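You operate a simulated robot arm through the tools that you are given. There is no shell and no other tool.

You run a simulated robot arm. Do the job below in one go: nothing can be reset, and whatever is moved stays where it is left.

## Task
Close down the heat press: dial off, time to SHORT, head over the pad, switch off.

It is judged by the outcome, as a careful person would: the job done as asked, and still so three seconds after it is handed in. It fails if anything else is knocked over, pushed out of place, dropped, spilled or broken.

## Robot
A 5-joint arm with a two-finger parallel gripper, fixed in place. Base frame: the origin is at the foot of the arm, x ahead of it, y to its left, z up. Readings come in mm, rad, newtons and seconds.
It reaches about 1134 mm from its shoulder. Its first joint turns from -2.601 to 2.601 rad. Payload 1.57 kg.
Tool frame: the origin (TCP) lies between the finger pads and is the grasp point; the fingertips stand 30 mm ahead of it; z points along the fingers, y is the line along which they close. The gripper opens to 110 mm. The fingers are 24 mm wide and 12 mm thick; the gripper's body (48 by 112 mm) begins 78 mm behind the TCP.
Orientation is that of the tool frame in the base frame, as [roll, pitch, yaw] about the fixed x, y, z axes, in that order (R = Rz(yaw) Ry(pitch) Rx(roll)). With the fingers straight down and closing along the base's y, the tool's x points along the base's -x, its y along +y and its z along -z.

## Interface
- The arm moves only by the tool drive_tool. Its argument "moves" is a list of rows, each a list of 3 entries, a list of its own where there are three numbers: the shift along the tool's x, y, z in m, then the turn, a rotation vector about the tool's x, y, z in rad, then the closure, from 0 (fully open) to 1 (shut). In form: [[[dx, dy, dz], [rx, ry, rz], grip], ...]. A call has 1 to 20 rows; each row is the pose to reach, as a shift and turn from the pose commanded when the call began, along the tool's axes at that moment. Each row takes 0.2 s and may step no farther than 50 mm and 0.15 rad from the row before; otherwise, or with a gripper value out of range, the whole call is refused. A pose out of reach is approached as far as the arm can. The call stops where the force on the tool passes 40 N (or 10 N more than at its start, if that is more) or the arm is blocked; 0.2 s more then pass. Each finger travels about 72 mm/s and halts on what it meets, pressing with about 40 N; the grip force reading is that of the motor and also rises with nothing between the fingers. The clock runs only during rows and for 0.2 s after the last one: add rows that repeat a pose to give the fingers time. The reply holds the time, the measured pose of the TCP, the force on the tool along the base axes, the opening and the grip force, in the units named above and with some noise, with the torque about the TCP (base axes, N m) and any sound that the robot's microphone picked up.
- Cameras (640 x 400 px; columns grow to the right, rows downward): "scene" is fixed at [400.6, 648.8, 1508.3]; the picture's right is [0.21, 0.98, 0.00], its down [0.72, -0.16, -0.68] and it looks along [-0.66, 0.14, -0.74] (base axes); focal length 355 px, centre (320, 200). "wrist" rides on the gripper at [70, 16, -141] in the tool frame; the picture's right is [-0.23, 0.97, 0.00], its down [-0.85, -0.20, -0.48] and it looks along [-0.47, -0.11, 0.88] (tool axes); focal length 222 px, centre (320, 200). There is no depth. A picture from a camera that has moved, and an enlarged one, comes with that camera's place and axes in the base frame and with its lens.
- get_image(camera): a new picture of that camera. No time passes.
- slide_trunk(by): slides the trunk up (or, below 0, down) by that many mm; the arm rides with it, the base frame stays. It gives what a move gives, with no picture.
- close_up(camera, box): a new picture of the part [left, top, right, bottom] of that camera's present view, enlarged. No time passes.
- job_done(): hands the job in; it is judged then, once.

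Places have to be worked out from the pictures, the camera data and where the tool is seen. Open the gripper and draw the arm clear of the work before you hand the job in, unless the task says otherwise.

The tools are called after ">>>" as name(argument=value, ...) on one line, values as JSON. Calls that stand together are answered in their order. drive_tool: Moves the arm, as the interface text tells. Its arguments: {"type":"object","properties":{"moves":{"type":"array","items":{"type":"array"}}},"required":["moves"]} The other tools are called the same way: slide_trunk (by) slides the trunk up or down; get_image (camera) takes a picture; close_up (camera, box) takes an enlarged picture of a part of a camera's view; job_done () hands the job in.

At the start:

```text
time: 0.0
position: [-23.9, 571.4, 1129.4]
tool_rot: [-3.14, 0.001, 3.141]
force: [0.3, -0.5, 0.6]
torque: [-0.02, 0.02, -0.02]
opening: 110.0
grasp_force: 0.1
trunk travel left (down, up): [-862.0, 108.0]
```

scene: 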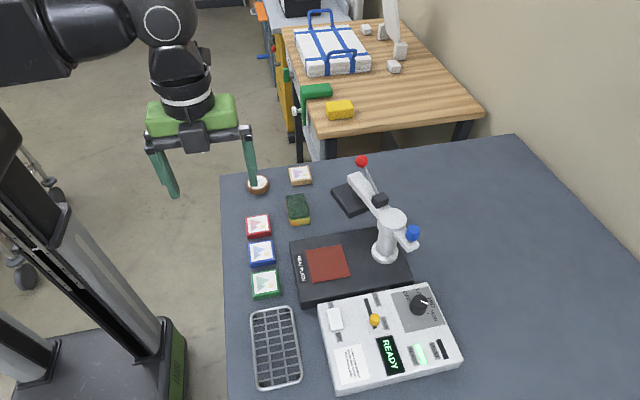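
wrist: 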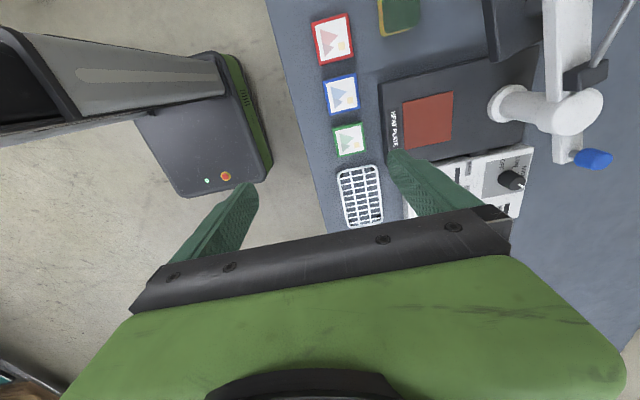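

I'll start by looking closer at the heat press and its control box in the scene view.

>>> close_up(camera="scene", box=[300, 270, 480, 400])

>>> close_up(camera="scene", box=[280, 140, 440, 300])

>>> close_up(camera="wrist", box=[380, 0, 640, 230])

```text
3.08 times, centred on (390, 335) of scene
camera zoom: at [400.6, 648.8, 1508.3], right [0.21, 0.98, 0.0], down [0.72, -0.16, -0.68], along [-0.66, 0.14, -0.74], focal length 1093 px, centre (105, -215)
```

zoom: 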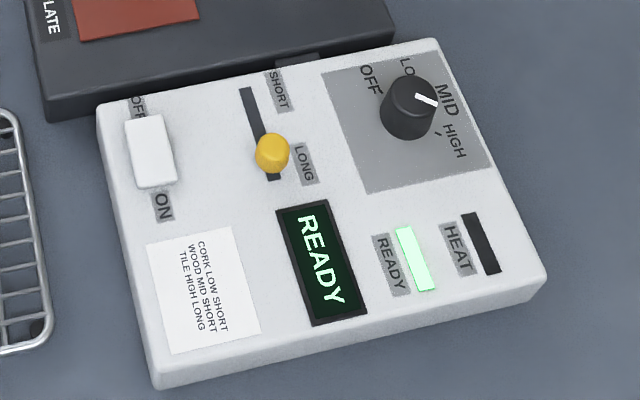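

```text
2.50 times, centred on (360, 220) of scene
camera zoom: at [400.6, 648.8, 1508.3], right [0.21, 0.98, 0.0], down [0.72, -0.16, -0.68], along [-0.66, 0.14, -0.74], focal length 888 px, centre (220, 150)
```

zoom: 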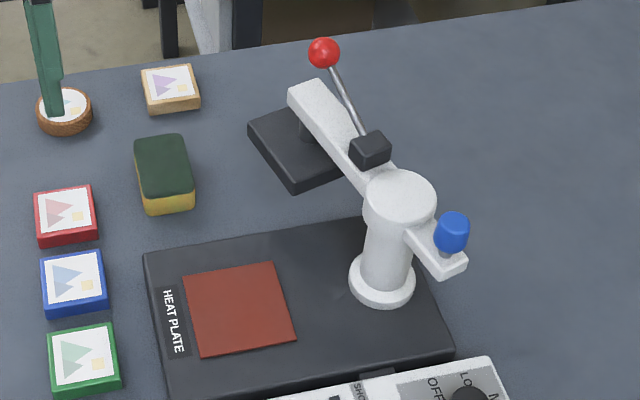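

```text
1.74 times, centred on (510, 115) of wrist
camera zoom: at [-93.7, 588.6, 1271.2], right [0.23, 0.97, 0.0], down [0.85, -0.2, 0.48], along [0.47, -0.11, -0.88], focal length 386 px, centre (-10, 348)
```

zoom: 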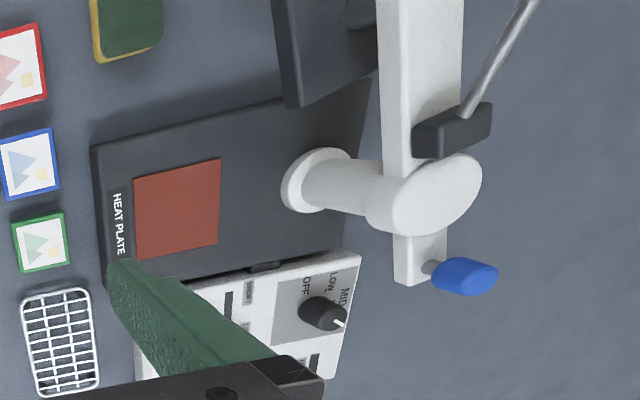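

The panel is at about x 60–180, y 700–930, with its top near z≈890. The press column stands at about (10, 870), its top near z≈985. I'll move the open tool at constant height toward the panel to get a better wrist view.

>>> drive_tool(moves=[[[-0.019, 0.038, 0], [0, 0, 0], 0], [[-0.038, 0.076, 0], [0, 0, 0], 0], [[-0.057, 0.114, 0], [0, 0, 0], 0], [[-0.076, 0.152, 0], [0, 0, 0], 0], [[-0.095, 0.19, 0], [0, 0, 0], 0], [[-0.114, 0.229, 0], [0, 0, 0], 0]])

>>> get_image(camera="wrist")

>>> get_image(camera="scene")

```text
time: 1.4
position: [89.2, 801.8, 1129.0]
tool_rot: [-3.141, -0.001, 3.141]
force: [-0.3, 0.2, -0.4]
torque: [-0.06, 0.01, 0.01]
opening: 110.0
grasp_force: 0.0
trunk travel left (down, up): [-862.0, 108.0]
```

```text
taken
camera wrist: at [20.1, 819.1, 1270.8], right [0.23, 0.97, 0.0], down [0.86, -0.2, 0.48], along [0.47, -0.11, -0.88], focal length 222 px, centre (320, 200)
```

wrist: 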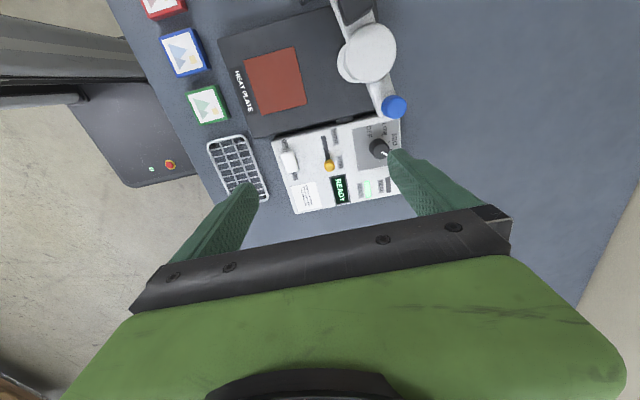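

```text
taken
```

scene: 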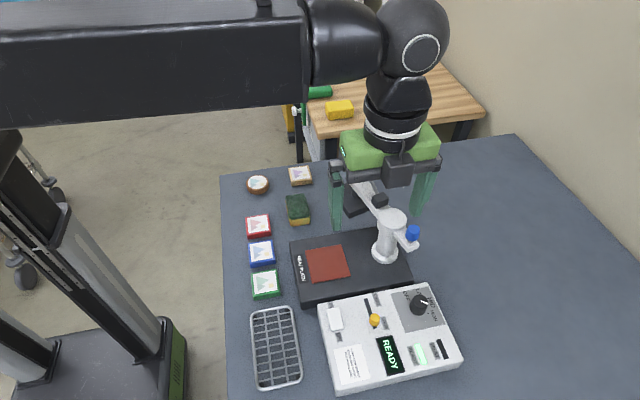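

The panel is now clearly in the wrist view, so I'll enlarge it to locate each control.

>>> close_up(camera="wrist", box=[260, 90, 420, 220])

>>> close_up(camera="wrist", box=[210, 0, 430, 130])

>>> close_up(camera="scene", box=[310, 280, 470, 390])

```text
3.08 times, centred on (340, 155) of wrist
camera zoom: at [20.1, 819.1, 1270.8], right [0.23, 0.97, 0.0], down [0.86, -0.2, 0.48], along [0.47, -0.11, -0.88], focal length 684 px, centre (258, 338)
```

zoom: 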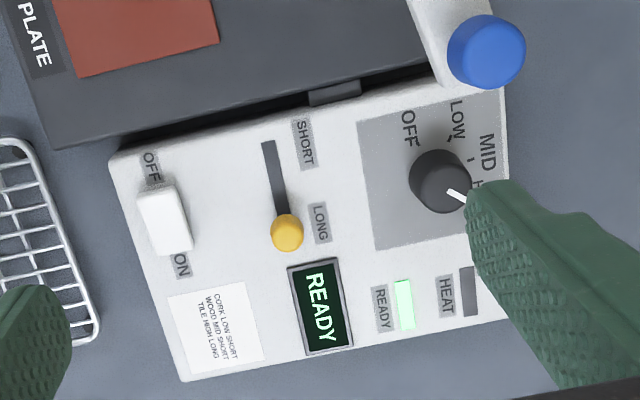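

```text
2.91 times, centred on (320, 65) of wrist
camera zoom: at [20.1, 819.1, 1270.8], right [0.23, 0.97, 0.0], down [0.86, -0.2, 0.48], along [0.47, -0.11, -0.88], focal length 646 px, centre (320, 593)
```

zoom: 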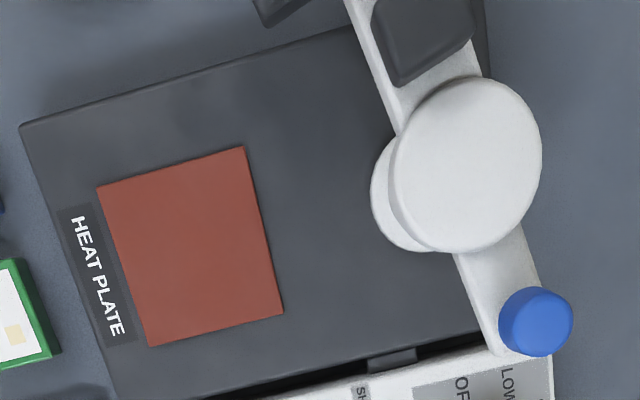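

```text
3.64 times, centred on (390, 335) of scene
camera zoom: at [400.6, 648.8, 1508.3], right [0.21, 0.98, 0.0], down [0.72, -0.16, -0.68], along [-0.66, 0.14, -0.74], focal length 1291 px, centre (66, -291)
```

zoom: 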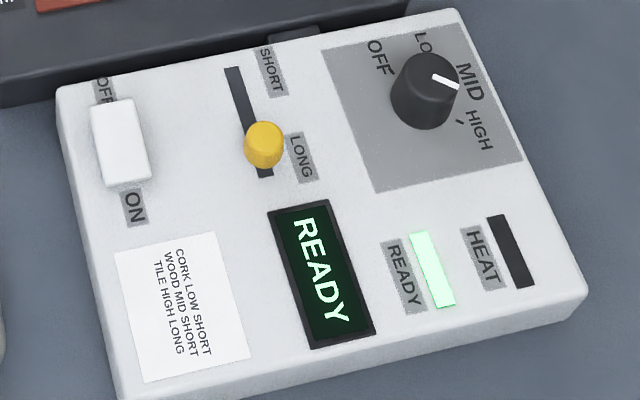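

The dial points at HIGH and needs about 150° counter‑clockwise to reach OFF. The slider is at LONG and the rocker is at ON. I put the dial axis at about (144, 892) with its top near z≈908. I'll move over it and pre-spin the tool by +1.31 rad, so the later turn stays centred on the present spin.

>>> drive_tool(moves=[[[-0.006, 0.01, 0], [0, 0, 0.146], 0.2], [[-0.012, 0.02, 0], [0, 0, 0.291], 0.4], [[-0.018, 0.03, 0], [0, 0, 0.437], 0.45], [[-0.025, 0.04, 0], [0, 0, 0.582], 0.45], [[-0.031, 0.05, 0], [0, 0, 0.728], 0.45], [[-0.037, 0.06, 0], [0, 0, 0.873], 0.45], [[-0.043, 0.07, 0], [0, 0, 1.019], 0.45], [[-0.049, 0.08, 0], [0, 0, 1.164], 0.45], [[-0.055, 0.09, 0], [0, 0, 1.31], 0.45], [[-0.055, 0.09, 0.05], [0, 0, 1.31], 0.45], [[-0.055, 0.09, 0.1], [0, 0, 1.31], 0.45]])

>>> get_image(camera="wrist")

>>> get_image(camera="scene")

```text
time: 3.8
position: [144.9, 890.0, 1129.0]
tool_rot: [3.141, -0.001, 1.83]
force: [-0.6, 0.0, -0.8]
torque: [0.0, -0.02, 0.0]
opening: 60.4
grasp_force: 0.1
out of reach, approached as far as the arm can: row 10, 11
trunk travel left (down, up): [-862.0, 108.0]
```

```text
taken
camera wrist: at [142.7, 962.7, 1271.1], right [1.0, 0.03, 0.0], down [0.03, -0.88, 0.48], along [0.01, -0.48, -0.88], focal length 222 px, centre (320, 200)
```

wrist: 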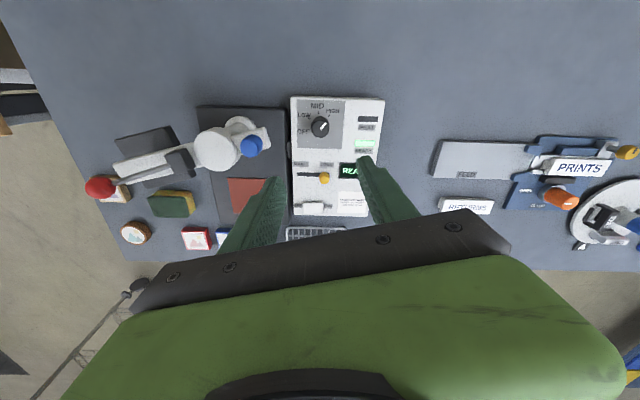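

```text
taken
```

scene: 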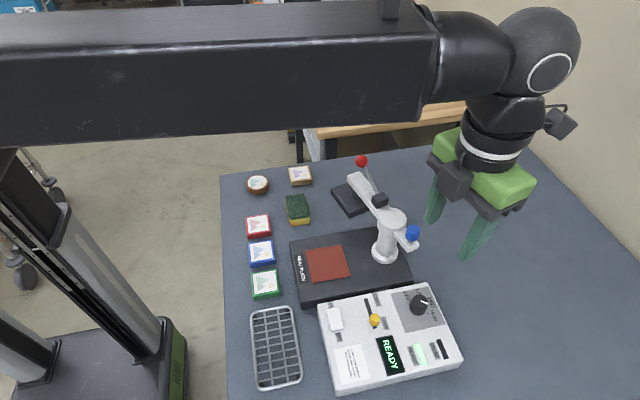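

From this angle the view matches the operator's. A further descent is out of arm reach, so I'll lower with the trunk instead. First I'll zoom in on the panel and the press.

>>> close_up(camera="wrist", box=[280, 90, 400, 220])

>>> close_up(camera="wrist", box=[80, 90, 300, 230])

```text
3.08 times, centred on (340, 155) of wrist
camera zoom: at [142.7, 962.7, 1271.1], right [1.0, 0.03, 0.0], down [0.03, -0.88, 0.48], along [0.01, -0.48, -0.88], focal length 684 px, centre (258, 338)
```

zoom: 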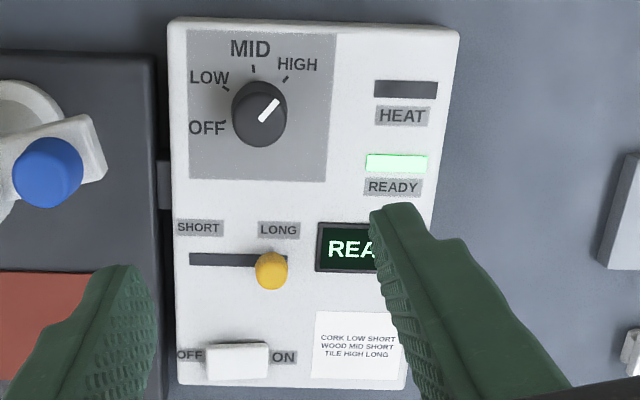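

```text
2.86 times, centred on (190, 160) of wrist
camera zoom: at [142.7, 962.7, 1271.1], right [1.0, 0.03, 0.0], down [0.03, -0.88, 0.48], along [0.01, -0.48, -0.88], focal length 635 px, centre (691, 314)
```

zoom: 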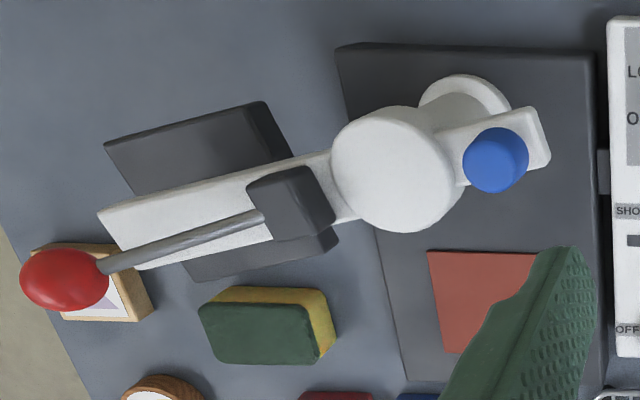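

The dial axis is near (145.5, 893), the slider slot runs along x at y≈804, and the rocker is near (135, 735). The swing arm points at about 192° from a column at (6, 878). I'll lower the trunk by 150 mm to bring the open fingers just above the dial.

>>> slide_trunk(by=-150)

>>> get_image(camera="wrist")

>>> get_image(camera="scene")

```text
time: 5.5
position: [144.6, 889.7, 979.3]
tool_rot: [3.142, 0.0, 1.831]
force: [-0.5, 0.1, -0.2]
torque: [0.01, -0.01, 0.01]
opening: 60.7
grasp_force: 0.1
trunk travel left (down, up): [-712.0, 258.0]
```

```text
taken
camera wrist: at [142.7, 962.5, 1121.3], right [1.0, 0.03, 0.0], down [0.03, -0.88, 0.48], along [0.02, -0.48, -0.88], focal length 222 px, centre (320, 200)
```

wrist: 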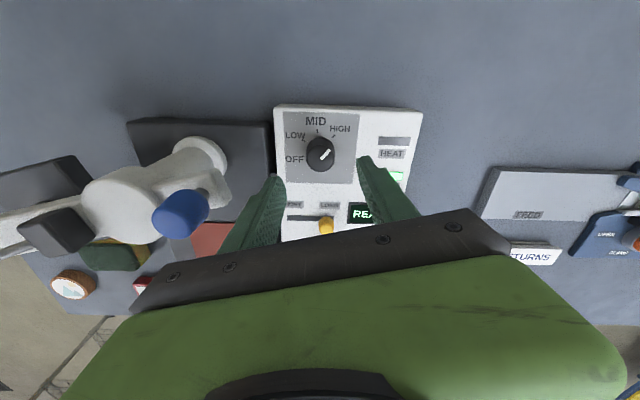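

```text
taken
```

scene: 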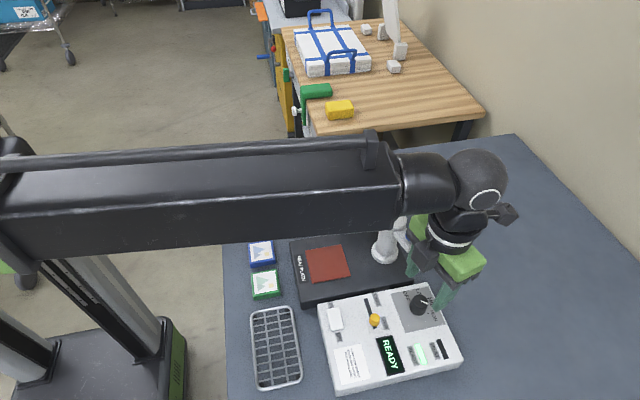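

The fingers now straddle the dial, with the tips about 40 mm above it. I'll zoom in to check centring and the clearance of the gripper's crossbar to the blue knob.

>>> close_up(camera="scene", box=[360, 140, 540, 320])

>>> close_up(camera="wrist", box=[250, 90, 430, 220])

>>> close_up(camera="wrist", box=[60, 110, 280, 250])

```text
2.22 times, centred on (450, 230) of scene
camera zoom: at [400.6, 648.8, 1508.3], right [0.21, 0.98, 0.0], down [0.72, -0.16, -0.68], along [-0.66, 0.14, -0.74], focal length 789 px, centre (31, 133)
```

zoom: 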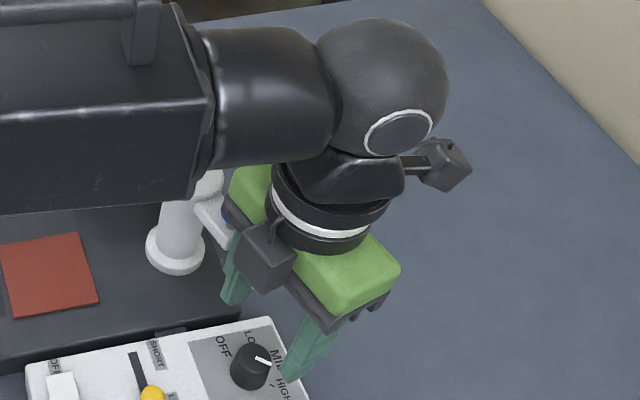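

```text
3.08 times, centred on (340, 155) of wrist
camera zoom: at [142.7, 962.5, 1121.3], right [1.0, 0.03, 0.0], down [0.03, -0.88, 0.48], along [0.02, -0.48, -0.88], focal length 684 px, centre (258, 338)
```

zoom: 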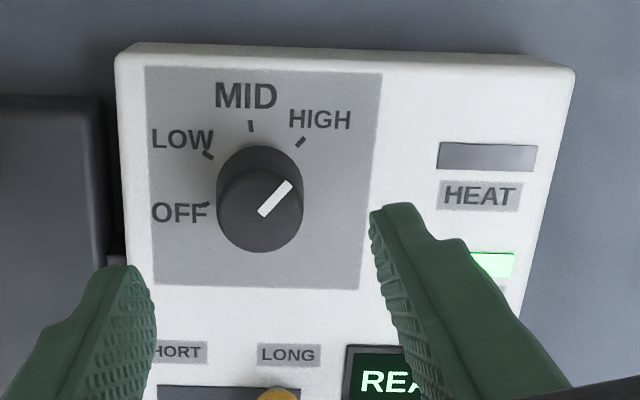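

```text
2.86 times, centred on (170, 180) of wrist
camera zoom: at [142.7, 962.5, 1121.3], right [1.0, 0.03, 0.0], down [0.03, -0.88, 0.48], along [0.02, -0.48, -0.88], focal length 635 px, centre (749, 257)
```

zoom: 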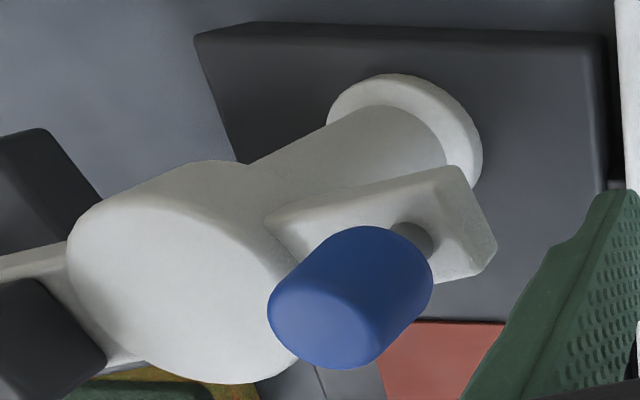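

The blue knob is a cylinder on a stem, so it may be a lock plunger or a swing handle. The dial axis comes out at (145.6, 892), with the panel top near z≈878 and the dial top near z≈905. I'll fix the XY and raise the arm for reach margin, then lower with the trunk.

>>> drive_tool(moves=[[[0.002, 0.0015, -0.04], [0, 0, 0], 0.45], [[0.002, 0.0015, -0.08], [0, 0, 0], 0.45], [[0.002, 0.0015, -0.08], [0, 0, 0], 0.45]])

>>> slide_trunk(by=-125)

>>> get_image(camera="wrist")

>>> close_up(camera="scene", box=[360, 180, 520, 340])

```text
time: 6.3
position: [144.7, 889.7, 979.0]
tool_rot: [-3.14, 0.001, 1.832]
force: [-0.3, 0.3, -0.1]
torque: [-0.05, 0.02, 0.0]
opening: 60.5
grasp_force: 0.1
out of reach, approached as far as the arm can: row 1, 2, 3
trunk travel left (down, up): [-712.0, 258.0]
```

```text
time: 7.3
position: [143.6, 887.4, 909.0]
tool_rot: [3.14, -0.006, 1.83]
force: [-2.3, -15.2, 34.0]
torque: [-0.94, 0.39, -0.12]
opening: 59.9
grasp_force: 0.0
trunk travel left (down, up): [-640.0, 330.0]
stopped: the force on the tool passed its limit at 195 N (the readings are from after the stop); the commanded pose is now the measured one
```

```text
taken
camera wrist: at [142.4, 959.8, 1052.8], right [1.0, 0.03, 0.0], down [0.03, -0.88, 0.47], along [0.01, -0.47, -0.88], focal length 222 px, centre (320, 200)
```

wrist: 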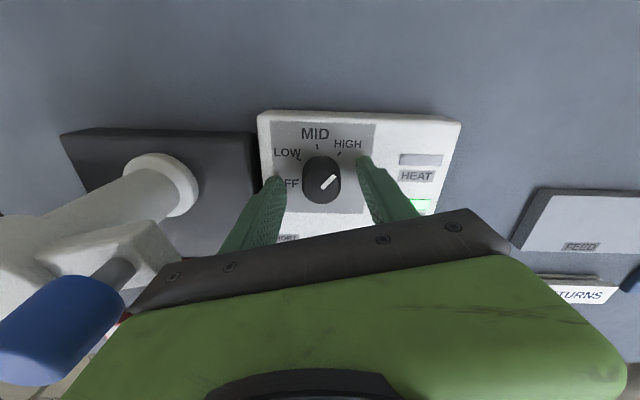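

```text
2.50 times, centred on (440, 260) of scene
camera zoom: at [400.6, 648.8, 1508.3], right [0.21, 0.98, 0.0], down [0.72, -0.16, -0.68], along [-0.66, 0.14, -0.74], focal length 888 px, centre (20, 50)
```

zoom: 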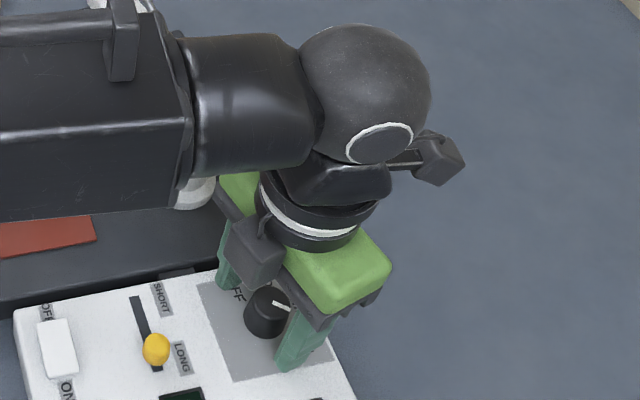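

That was my mistake. The raise was out of reach, and I had queued the slide without waiting, so the fingertips pressed the panel. It does fix the panel top at z≈879. I'll back off at once with the trunk, then check whether anything shifted.

>>> slide_trunk(by=10)

>>> get_image(camera="scene")

>>> get_image(camera="wrist")

```text
time: 7.9
position: [145.5, 893.0, 915.5]
tool_rot: [3.141, -0.006, 1.83]
force: [-1.6, -0.5, -0.9]
torque: [-0.04, 0.02, -0.01]
opening: 60.3
grasp_force: 0.0
trunk travel left (down, up): [-650.0, 320.0]
```

```text
taken
```

scene: 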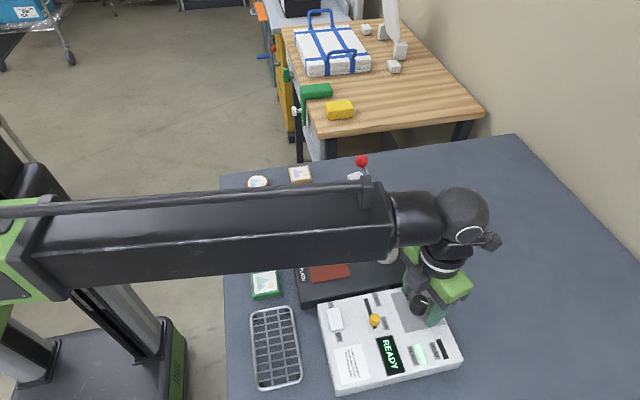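

```text
taken
camera wrist: at [143.4, 965.0, 1058.5], right [1.0, 0.03, 0.0], down [0.03, -0.88, 0.47], along [0.01, -0.47, -0.88], focal length 222 px, centre (320, 200)
```

wrist: 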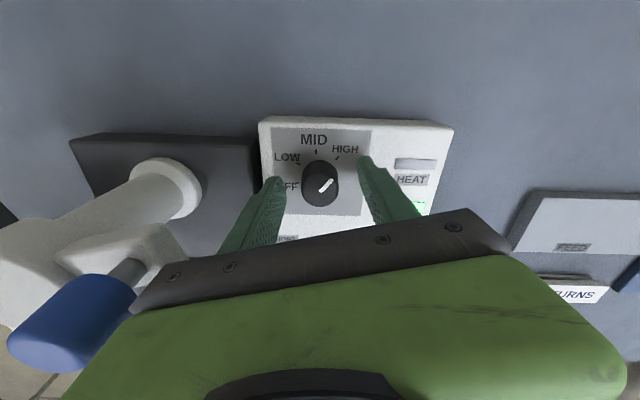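

Contact is released and the TCP sits at (145.5, 893.0, 915.5), almost exactly on the dial axis. I'll compare the panel with the earlier close-up, using the same crop.

>>> close_up(camera="scene", box=[310, 280, 470, 390])

>>> close_up(camera="wrist", box=[240, 100, 440, 230])

```text
3.64 times, centred on (390, 335) of scene
camera zoom: at [400.6, 648.8, 1508.3], right [0.21, 0.98, 0.0], down [0.72, -0.16, -0.68], along [-0.66, 0.14, -0.74], focal length 1291 px, centre (66, -291)
```

zoom: 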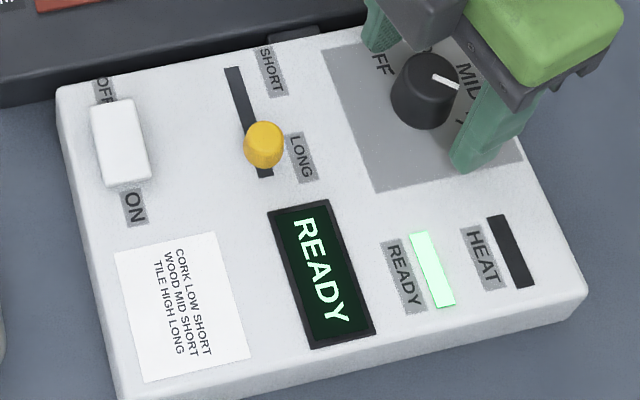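

```text
3.08 times, centred on (340, 165) of wrist
camera zoom: at [143.4, 965.0, 1058.5], right [1.0, 0.03, 0.0], down [0.03, -0.88, 0.47], along [0.01, -0.47, -0.88], focal length 684 px, centre (258, 308)
```

zoom: 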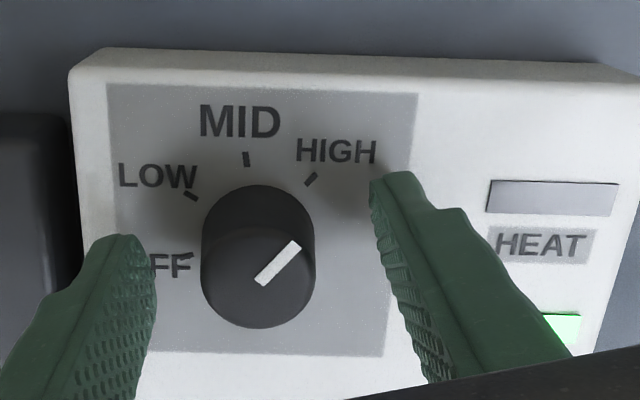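

The panel hasn't moved and the dial is centred between the fingers. I'll close the gripper on it and check the grip.

>>> drive_tool(moves=[[[0, 0, 0], [0, 0, 0], 0.6], [[0, 0, 0], [0, 0, 0], 0.85], [[0, 0, 0], [0, 0, 0], 0.85], [[0, 0, 0], [0, 0, 0], 0.85]])

```text
time: 8.9
position: [144.2, 892.9, 915.7]
tool_rot: [3.141, -0.007, 1.83]
force: [-0.2, -0.7, -3.0]
torque: [0.23, 0.09, 0.0]
opening: 30.3
grasp_force: 39.7
trunk travel left (down, up): [-650.0, 320.0]
```

The dial is held at a 30.3 mm opening. I'll start turning it counter‑clockwise (negative about tool z) and check partway.

>>> drive_tool(moves=[[[0, 0, 0], [0, 0, -0.14], 0.85], [[0, 0, 0], [0, 0, -0.28], 0.85], [[0, 0, 0], [0, 0, -0.42], 0.85], [[0, 0, 0], [0, 0, -0.56], 0.85], [[0, 0, 0], [0, 0, -0.7], 0.85], [[0, 0, 0], [0, 0, -0.84], 0.85]])

>>> get_image(camera="wrist")

>>> close_up(camera="scene", box=[310, 230, 500, 390])

```text
time: 10.3
position: [144.9, 892.6, 916.7]
tool_rot: [3.136, -0.004, 2.674]
force: [-3.7, -6.4, -7.9]
torque: [0.14, 0.96, 0.0]
opening: 29.9
grasp_force: 39.2
trunk travel left (down, up): [-650.0, 320.0]
```

```text
taken
camera wrist: at [90.0, 938.5, 1059.1], right [0.64, 0.77, 0.0], down [0.67, -0.57, 0.47], along [0.37, -0.3, -0.88], focal length 222 px, centre (320, 200)
```

wrist: 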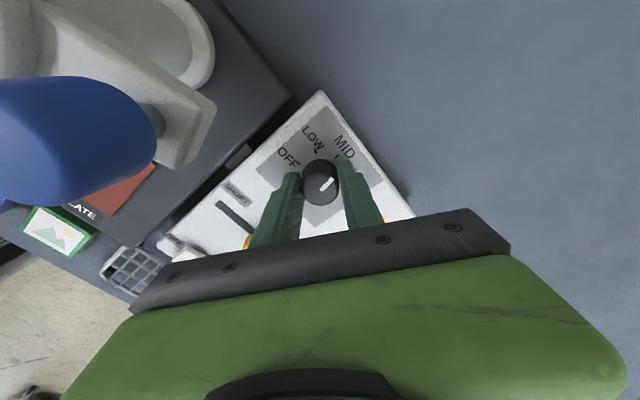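

```text
2.50 times, centred on (405, 310) of scene
camera zoom: at [400.6, 648.8, 1508.3], right [0.21, 0.98, 0.0], down [0.72, -0.16, -0.68], along [-0.66, 0.14, -0.74], focal length 888 px, centre (108, -75)
```

zoom: 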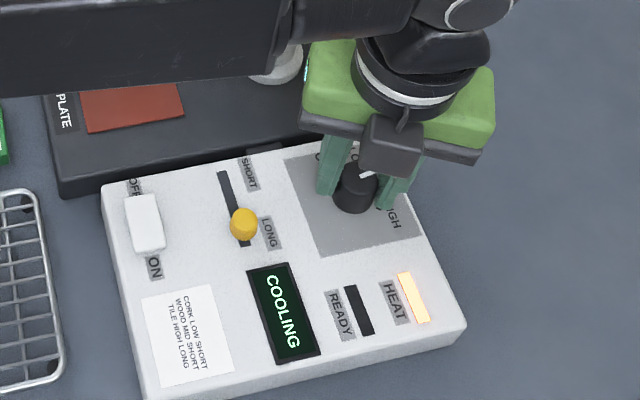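

The dial follows the gripper: the display now says COOLING and HEAT is lit. I'll continue turning toward OFF.

>>> drive_tool(moves=[[[0, 0, 0], [0, 0, -0.14], 0.85], [[0, 0, 0], [0, 0, -0.28], 0.85], [[0, 0, 0], [0, 0, -0.42], 0.85], [[0, 0, 0], [0, 0, -0.56], 0.85], [[0, 0, 0], [0, 0, -0.7], 0.85], [[0, 0, 0], [0, 0, -0.84], 0.85]])

>>> get_image(camera="wrist")

>>> close_up(camera="scene", box=[310, 230, 500, 390])

```text
time: 11.7
position: [143.4, 891.0, 917.0]
tool_rot: [3.136, 0.003, -2.768]
force: [-8.9, -18.3, -15.2]
torque: [-0.72, 0.69, -0.03]
opening: 30.0
grasp_force: 39.2
trunk travel left (down, up): [-650.0, 320.0]
```

```text
taken
camera wrist: at [74.0, 881.8, 1058.9], right [-0.14, 0.99, 0.01], down [0.87, 0.12, 0.48], along [0.47, 0.07, -0.88], focal length 222 px, centre (320, 200)
```

wrist: 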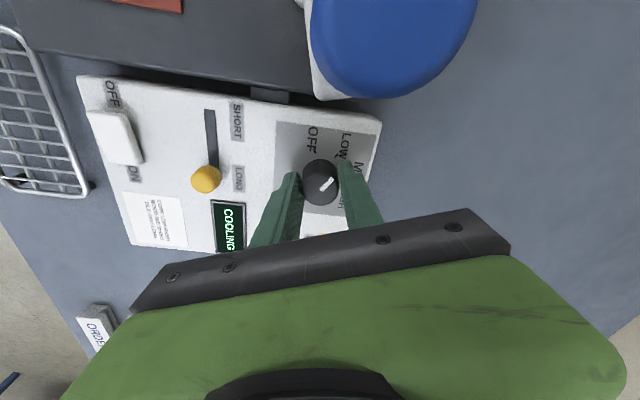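

```text
2.50 times, centred on (405, 310) of scene
camera zoom: at [400.6, 648.8, 1508.3], right [0.21, 0.98, 0.0], down [0.72, -0.16, -0.68], along [-0.66, 0.14, -0.74], focal length 888 px, centre (108, -75)
```

zoom: 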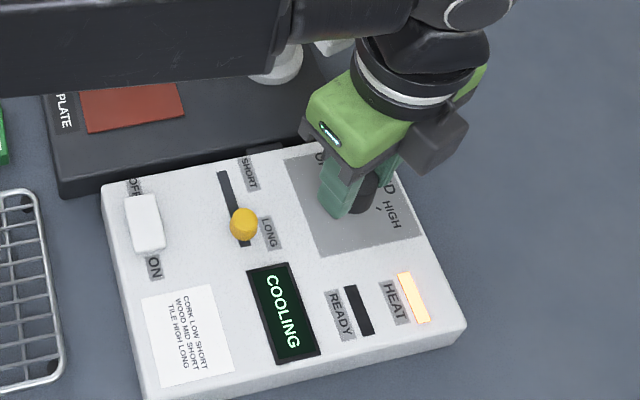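

The dial is at about LOW, and side force is building because of a small centring offset. I'll release, let the arm settle, recentre and grip again before the last 50°.

>>> drive_tool(moves=[[[0, 0, 0], [0, 0, 0], 0.6], [[0, 0, 0], [0, 0, 0], 0.55], [[0, 0, 0], [0, 0, 0], 0.55]])

>>> close_up(camera="wrist", box=[220, 100, 420, 230])

```text
time: 12.5
position: [145.2, 893.1, 916.4]
tool_rot: [3.133, 0.002, -2.771]
force: [-0.3, 0.1, 0.1]
torque: [0.04, 0.04, -0.02]
opening: 49.6
grasp_force: 0.1
trunk travel left (down, up): [-650.0, 320.0]
```

```text
3.08 times, centred on (320, 165) of wrist
camera zoom: at [74.7, 882.6, 1058.8], right [-0.14, 0.99, 0.01], down [0.87, 0.12, 0.48], along [0.47, 0.07, -0.88], focal length 684 px, centre (320, 308)
```

zoom: 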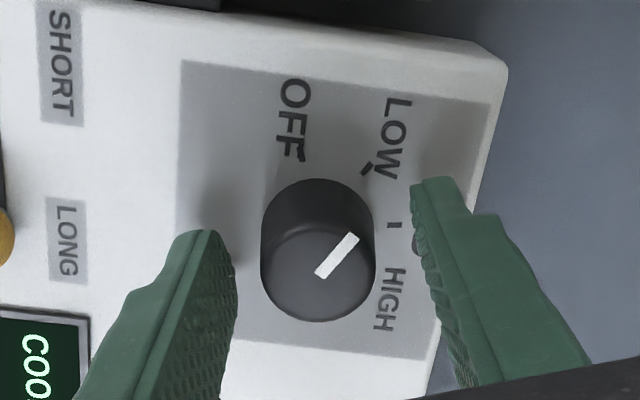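

The pointer is just short of LOW and I estimate 56° more to OFF. I'll nudge the centre by about half a millimetre, grip again and turn −0.98 rad.

>>> drive_tool(moves=[[[0.0007, -0.0003, 0], [0, 0, 0], 0.7], [[0.0007, -0.0003, 0], [0, 0, 0], 0.85], [[0.0007, -0.0003, 0], [0, 0, 0], 0.85], [[0.0007, -0.0003, 0], [0, 0, 0], 0.85], [[0.0007, -0.0003, 0], [0, 0, -0.14], 0.85], [[0.0007, -0.0003, 0], [0, 0, -0.28], 0.85], [[0.0007, -0.0003, 0], [0, 0, -0.42], 0.85], [[0.0007, -0.0003, 0], [0, 0, -0.56], 0.85], [[0.0007, -0.0003, 0], [0, 0, -0.7], 0.85], [[0.0007, -0.0003, 0], [0, 0, -0.84], 0.85], [[0.0007, -0.0003, 0], [0, 0, -0.98], 0.85]])

>>> get_image(camera="wrist")

>>> close_up(camera="scene", box=[310, 230, 500, 390])

```text
time: 14.9
position: [146.2, 892.2, 916.8]
tool_rot: [3.14, 0.011, -1.787]
force: [2.4, -0.3, 1.0]
torque: [0.27, -0.1, -0.12]
opening: 30.4
grasp_force: 22.8
trunk travel left (down, up): [-650.0, 320.0]
```

```text
taken
camera wrist: at [114.6, 827.8, 1058.4], right [-0.9, 0.43, 0.0], down [0.38, 0.79, 0.49], along [0.21, 0.44, -0.87], focal length 222 px, centre (320, 200)
```

wrist: 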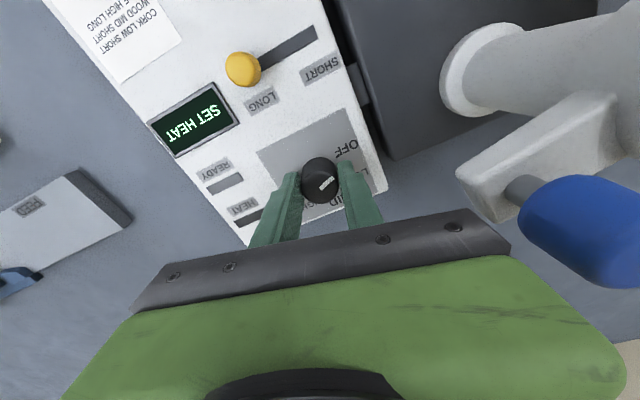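

```text
2.50 times, centred on (405, 310) of scene
camera zoom: at [400.6, 648.8, 1508.3], right [0.21, 0.98, 0.0], down [0.72, -0.16, -0.68], along [-0.66, 0.14, -0.74], focal length 888 px, centre (108, -75)
```

zoom: 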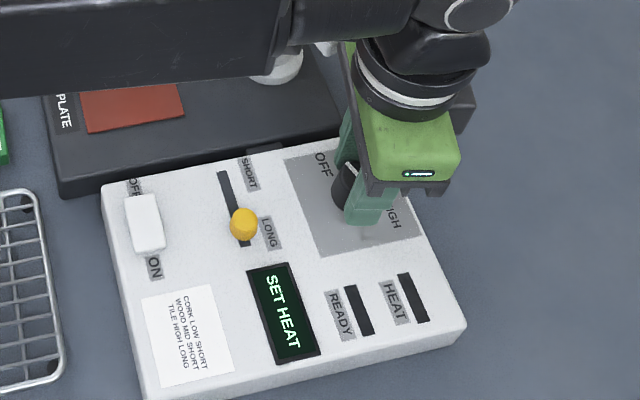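

The display now reads "SET HEAT" and the HEAT lamp is out, so the dial registers as off. I'll open the fingers and check the pointer against the OFF mark.

>>> drive_tool(moves=[[[0, 0, 0], [0, 0, 0], 0.6], [[0, 0, 0], [0, 0, 0], 0.5], [[0, 0, 0], [0, 0, 0], 0.45]])

>>> close_up(camera="wrist", box=[220, 100, 420, 230])

>>> get_image(camera="wrist")

```text
time: 15.7
position: [145.2, 892.5, 917.3]
tool_rot: [3.137, 0.007, -1.793]
force: [0.0, -0.1, -0.1]
torque: [-0.04, -0.03, 0.0]
opening: 60.4
grasp_force: 0.0
trunk travel left (down, up): [-650.0, 320.0]
```

```text
3.08 times, centred on (320, 165) of wrist
camera zoom: at [114.0, 827.6, 1058.3], right [-0.9, 0.44, 0.0], down [0.38, 0.79, 0.48], along [0.21, 0.44, -0.87], focal length 684 px, centre (320, 308)
```

zoom: 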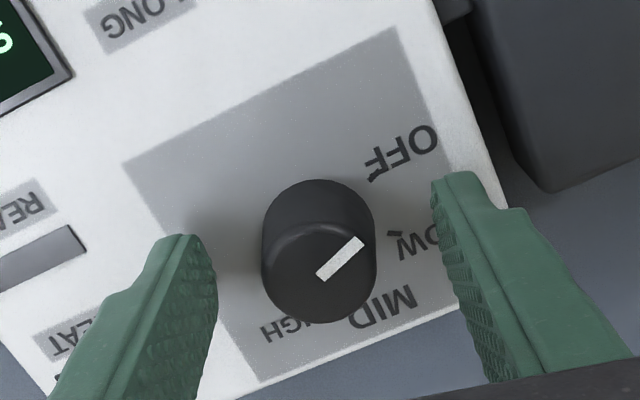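

```text
taken
camera wrist: at [114.0, 827.6, 1058.3], right [-0.9, 0.44, 0.0], down [0.38, 0.79, 0.48], along [0.21, 0.44, -0.87], focal length 222 px, centre (320, 200)
```

wrist: 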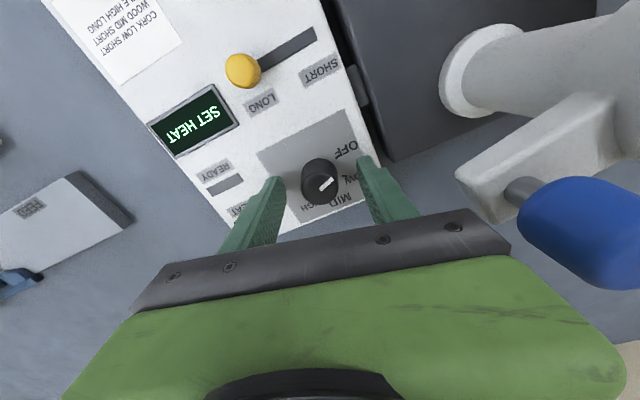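

The pointer is about 5° short of the OFF tick, though it reads as off. I'll grip once more and turn a touch further so that it's squarely on OFF.

>>> drive_tool(moves=[[[0, 0, 0], [0, 0, 0], 0.7], [[0, 0, 0], [0, 0, 0], 0.85], [[0, 0, 0], [0, 0, 0], 0.85], [[0, 0, 0], [0, 0, 0], 0.85], [[0, 0, 0], [0, 0, -0.05], 0.85], [[0, 0, 0], [0, 0, -0.1], 0.85], [[0, 0, 0], [0, 0, -0.1], 0.85], [[0, 0, 0], [0, 0, -0.1], 0.6], [[0, 0, 0], [0, 0, -0.1], 0.45], [[0, 0, 0], [0, 0, -0.1], 0.45]])

>>> close_up(camera="wrist", box=[220, 100, 420, 230])

```text
time: 17.9
position: [145.4, 891.2, 915.6]
tool_rot: [3.139, 0.007, -1.692]
force: [0.6, -0.4, 0.7]
torque: [0.0, -0.01, 0.0]
opening: 60.7
grasp_force: 0.1
trunk travel left (down, up): [-650.0, 320.0]
```

```text
3.08 times, centred on (320, 165) of wrist
camera zoom: at [120.5, 824.8, 1058.3], right [-0.94, 0.34, 0.0], down [0.3, 0.82, 0.48], along [0.16, 0.46, -0.87], focal length 684 px, centre (320, 308)
```

zoom: 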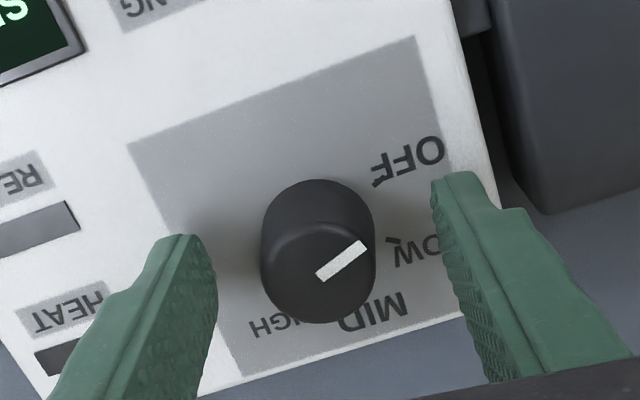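

The pointer didn't move with the last bit of turn because the fingers slipped. The dial is at its OFF stop and the display agrees. Next is the slider; I'll raise the open gripper straight off the dial with the trunk.

>>> slide_trunk(by=70)

```text
time: 18.9
position: [144.8, 891.1, 986.0]
tool_rot: [3.139, 0.007, -1.69]
force: [-0.6, 0.9, -0.3]
torque: [0.01, 0.01, 0.05]
opening: 60.5
grasp_force: 0.0
trunk travel left (down, up): [-720.0, 250.0]
```

I'm clear above the dial. Now I'll move to the +x side of the yellow knob (about (185, 803)), unwind the spin to the original orientation and close the fingers into a pusher.

>>> drive_tool(moves=[[[0.00826, -0.00504, 0], [0, 0, 0.145], 0.5], [[0.0165, -0.0101, 0], [0, 0, 0.29], 0.6], [[0.0248, -0.0151, 0], [0, 0, 0.435], 0.7], [[0.033, -0.0202, 0], [0, 0, 0.58], 0.8], [[0.0413, -0.0252, 0], [0, 0, 0.725], 0.9], [[0.0496, -0.0302, 0], [0, 0, 0.87], 1.0], [[0.0578, -0.0353, 0], [0, 0, 1.015], 1.0], [[0.0661, -0.0403, 0], [0, 0, 1.16], 1.0], [[0.0743, -0.0454, 0], [0, 0, 1.305], 1.0], [[0.0826, -0.0504, 0], [0, 0, 1.45], 1.0]])

>>> get_image(camera="wrist")

>>> close_up(camera="scene", box=[310, 230, 500, 390])

```text
time: 21.1
position: [184.8, 802.5, 986.6]
tool_rot: [3.135, -0.001, 3.14]
force: [0.1, 0.4, 0.3]
torque: [0.01, -0.01, 0.0]
opening: 0.1
grasp_force: 21.2
trunk travel left (down, up): [-720.0, 250.0]
```

```text
taken
camera wrist: at [115.7, 820.1, 1129.1], right [0.23, 0.97, 0.01], down [0.86, -0.21, 0.48], along [0.46, -0.1, -0.88], focal length 222 px, centre (320, 200)
```

wrist: 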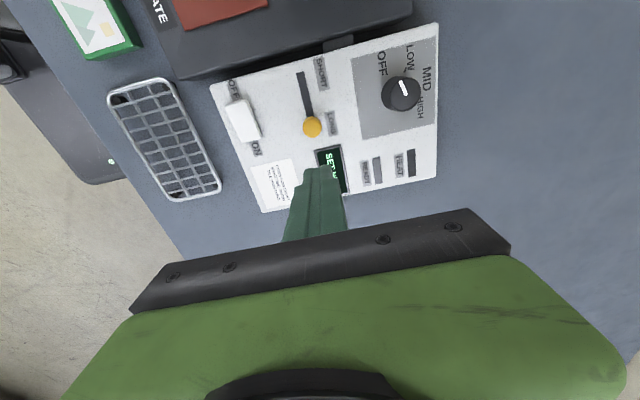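

```text
2.50 times, centred on (405, 310) of scene
camera zoom: at [400.6, 648.8, 1508.3], right [0.21, 0.98, 0.0], down [0.72, -0.16, -0.68], along [-0.66, 0.14, -0.74], focal length 888 px, centre (108, -75)
```

zoom: 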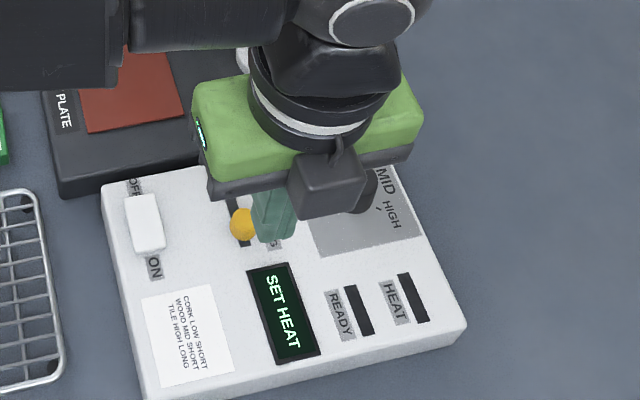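

With a clear view of the panel, I'll zoom in on the dial pointer, the slider and the rocker.

>>> close_up(camera="wrist", box=[210, 30, 450, 200])

>>> close_up(camera="wrist", box=[220, 60, 360, 170])

```text
2.35 times, centred on (330, 115) of wrist
camera zoom: at [115.7, 820.1, 1129.1], right [0.23, 0.97, 0.01], down [0.86, -0.21, 0.48], along [0.46, -0.1, -0.88], focal length 523 px, centre (296, 400)
```

zoom: 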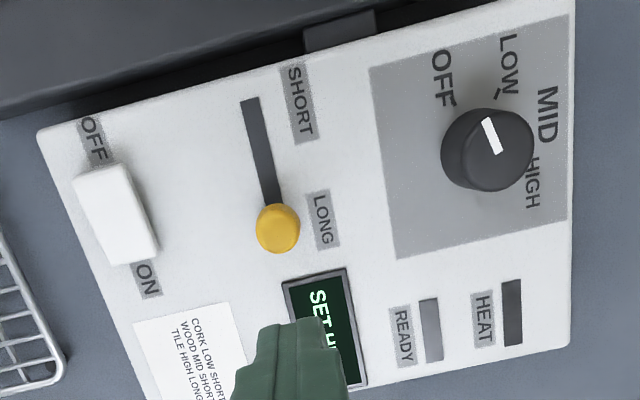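

```text
3.64 times, centred on (290, 115) of wrist
camera zoom: at [115.7, 820.1, 1129.1], right [0.23, 0.97, 0.01], down [0.86, -0.21, 0.48], along [0.46, -0.1, -0.88], focal length 808 px, centre (429, 509)
```

zoom: 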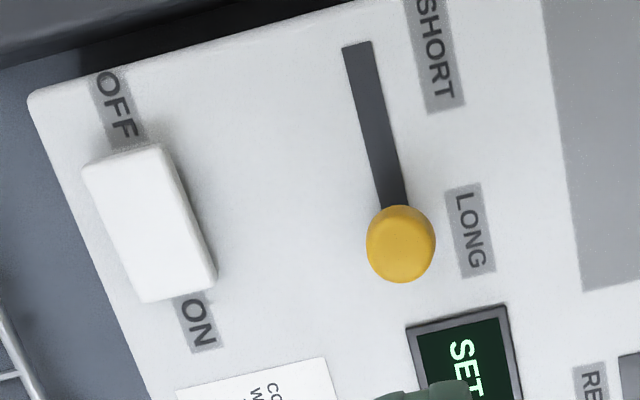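

The pointer sits on OFF. The yellow knob is at about (155.5, 803.5) and should travel about 40 mm to x≈115. I'll lower the closed fingertips to about 5 mm above the panel on the knob's +x side.

>>> slide_trunk(by=-72)

>>> get_image(camera="wrist")

>>> close_up(camera="scene", box=[310, 230, 500, 390])

```text
time: 22.2
position: [186.0, 803.2, 913.9]
tool_rot: [3.136, -0.002, -3.141]
force: [-0.6, 0.0, 0.4]
torque: [-0.02, -0.03, -0.03]
opening: 0.1
grasp_force: 21.3
trunk travel left (down, up): [-648.0, 322.0]
```

```text
taken
camera wrist: at [115.7, 820.1, 1057.1], right [0.23, 0.97, 0.01], down [0.86, -0.2, 0.48], along [0.47, -0.1, -0.88], focal length 222 px, centre (320, 200)
```

wrist: 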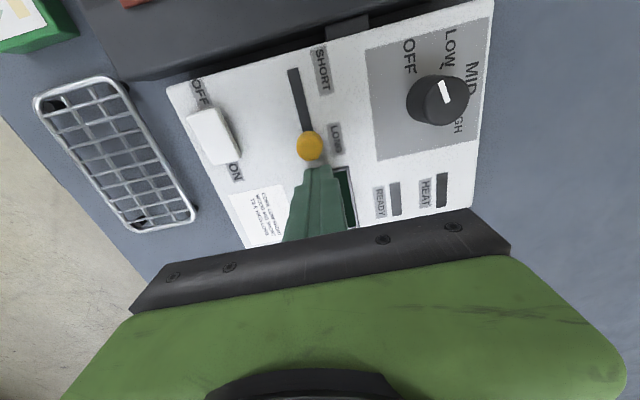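

```text
2.50 times, centred on (405, 310) of scene
camera zoom: at [400.6, 648.8, 1508.3], right [0.21, 0.98, 0.0], down [0.72, -0.16, -0.68], along [-0.66, 0.14, -0.74], focal length 888 px, centre (108, -75)
```

zoom: 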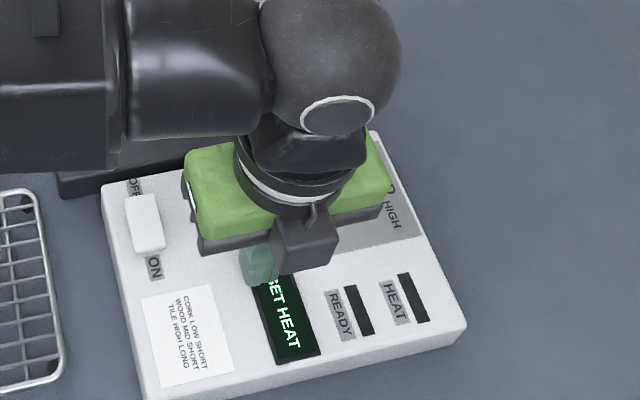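

The fingertips sit just +x of the knob and aligned with the slot. I'll push gently in −x, about 30 mm first.

>>> drive_tool(moves=[[[0.006, 0, 0], [0, 0, 0], 1], [[0.012, 0, 0], [0, 0, 0], 1], [[0.018, 0, 0], [0, 0, 0], 1], [[0.024, 0, 0], [0, 0, 0], 1], [[0.03, 0, 0], [0, 0, 0], 1]])

>>> close_up(camera="wrist", box=[220, 40, 400, 180])

```text
time: 23.4
position: [155.2, 804.1, 915.9]
tool_rot: [3.136, -0.002, 3.141]
force: [0.7, 0.0, -1.0]
torque: [-0.04, 0.0, -0.03]
opening: 0.0
grasp_force: 21.1
trunk travel left (down, up): [-648.0, 322.0]
```

```text
2.86 times, centred on (310, 110) of wrist
camera zoom: at [85.6, 820.1, 1057.0], right [0.23, 0.97, 0.01], down [0.86, -0.2, 0.48], along [0.47, -0.1, -0.88], focal length 635 px, centre (349, 457)
```

zoom: 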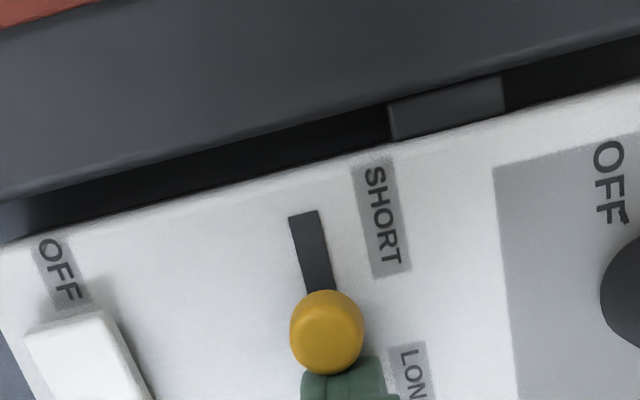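

The knob is following and is now at x≈134 with negligible force. I'll push the remaining ~18 mm in small steps.

>>> drive_tool(moves=[[[0.005, 0, 0], [0, 0, 0], 1], [[0.01, 0, 0], [0, 0, 0], 1], [[0.014, 0, 0], [0, 0, 0], 1], [[0.017, 0, 0], [0, 0, 0], 1]])

>>> close_up(camera="wrist", box=[220, 40, 400, 180])

>>> close_up(camera="scene", box=[310, 230, 500, 390])

```text
time: 24.4
position: [138.1, 802.1, 914.9]
tool_rot: [3.136, -0.003, 3.142]
force: [0.0, 0.9, 0.0]
torque: [0.0, -0.02, 0.01]
opening: 0.0
grasp_force: 21.7
trunk travel left (down, up): [-648.0, 322.0]
```

```text
2.86 times, centred on (310, 110) of wrist
camera zoom: at [68.8, 819.9, 1057.0], right [0.23, 0.97, 0.01], down [0.86, -0.2, 0.48], along [0.47, -0.1, -0.88], focal length 635 px, centre (349, 457)
```

zoom: 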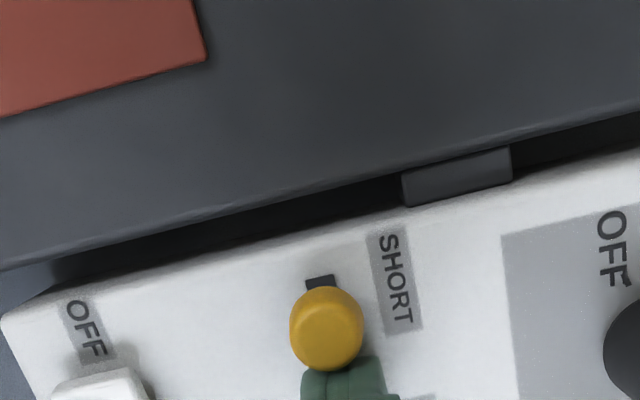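

```text
2.50 times, centred on (405, 310) of scene
camera zoom: at [400.6, 648.8, 1508.3], right [0.21, 0.98, 0.0], down [0.72, -0.16, -0.68], along [-0.66, 0.14, -0.74], focal length 888 px, centre (108, -75)
```

zoom: 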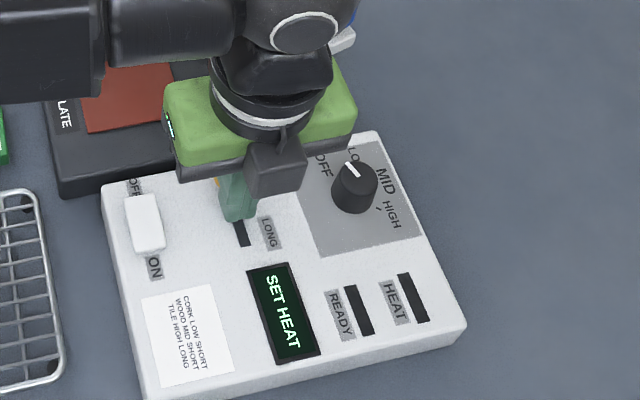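

The knob is at x≈116, within about 1 mm of the mirrored end position. I'll nudge it slightly further, watching the force for the stop.

>>> drive_tool(moves=[[[0.001, 0, 0], [0, 0, 0], 1], [[0.002, 0, 0], [0, 0, 0], 1], [[0.002, 0, 0], [0, 0, 0], 1]])

>>> close_up(camera="wrist", box=[220, 40, 400, 180])

```text
time: 25.2
position: [136.7, 803.9, 914.9]
tool_rot: [3.134, 0.001, 3.14]
force: [7.7, 1.0, 1.9]
torque: [-0.04, -0.14, 0.0]
opening: 0.0
grasp_force: 21.2
trunk travel left (down, up): [-648.0, 322.0]
```

```text
2.86 times, centred on (310, 110) of wrist
camera zoom: at [67.7, 820.0, 1057.0], right [0.23, 0.97, 0.01], down [0.86, -0.2, 0.48], along [0.47, -0.1, -0.88], focal length 635 px, centre (349, 457)
```

zoom: 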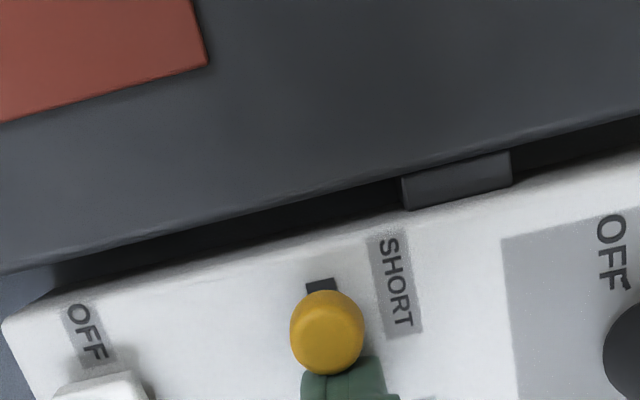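

The force rose to about 8 N against the end stop, so the slider is fully at SHORT. I'll back the fingers off in +x before raising.

>>> drive_tool(moves=[[[-0.01, 0, 0], [0, 0, 0], 1], [[-0.02, 0, 0], [0, 0, 0], 1]])

>>> slide_trunk(by=170)

```text
time: 25.9
position: [155.8, 803.5, 914.2]
tool_rot: [3.134, -0.002, 3.141]
force: [0.4, 0.8, -0.2]
torque: [0.01, -0.01, -0.01]
opening: 0.1
grasp_force: 21.6
trunk travel left (down, up): [-648.0, 322.0]
```

```text
time: 27.8
position: [154.6, 803.9, 1084.2]
tool_rot: [3.134, -0.002, 3.141]
force: [0.5, 0.0, -0.1]
torque: [0.01, 0.05, -0.04]
opening: 0.0
grasp_force: 21.0
trunk travel left (down, up): [-818.0, 152.0]
```

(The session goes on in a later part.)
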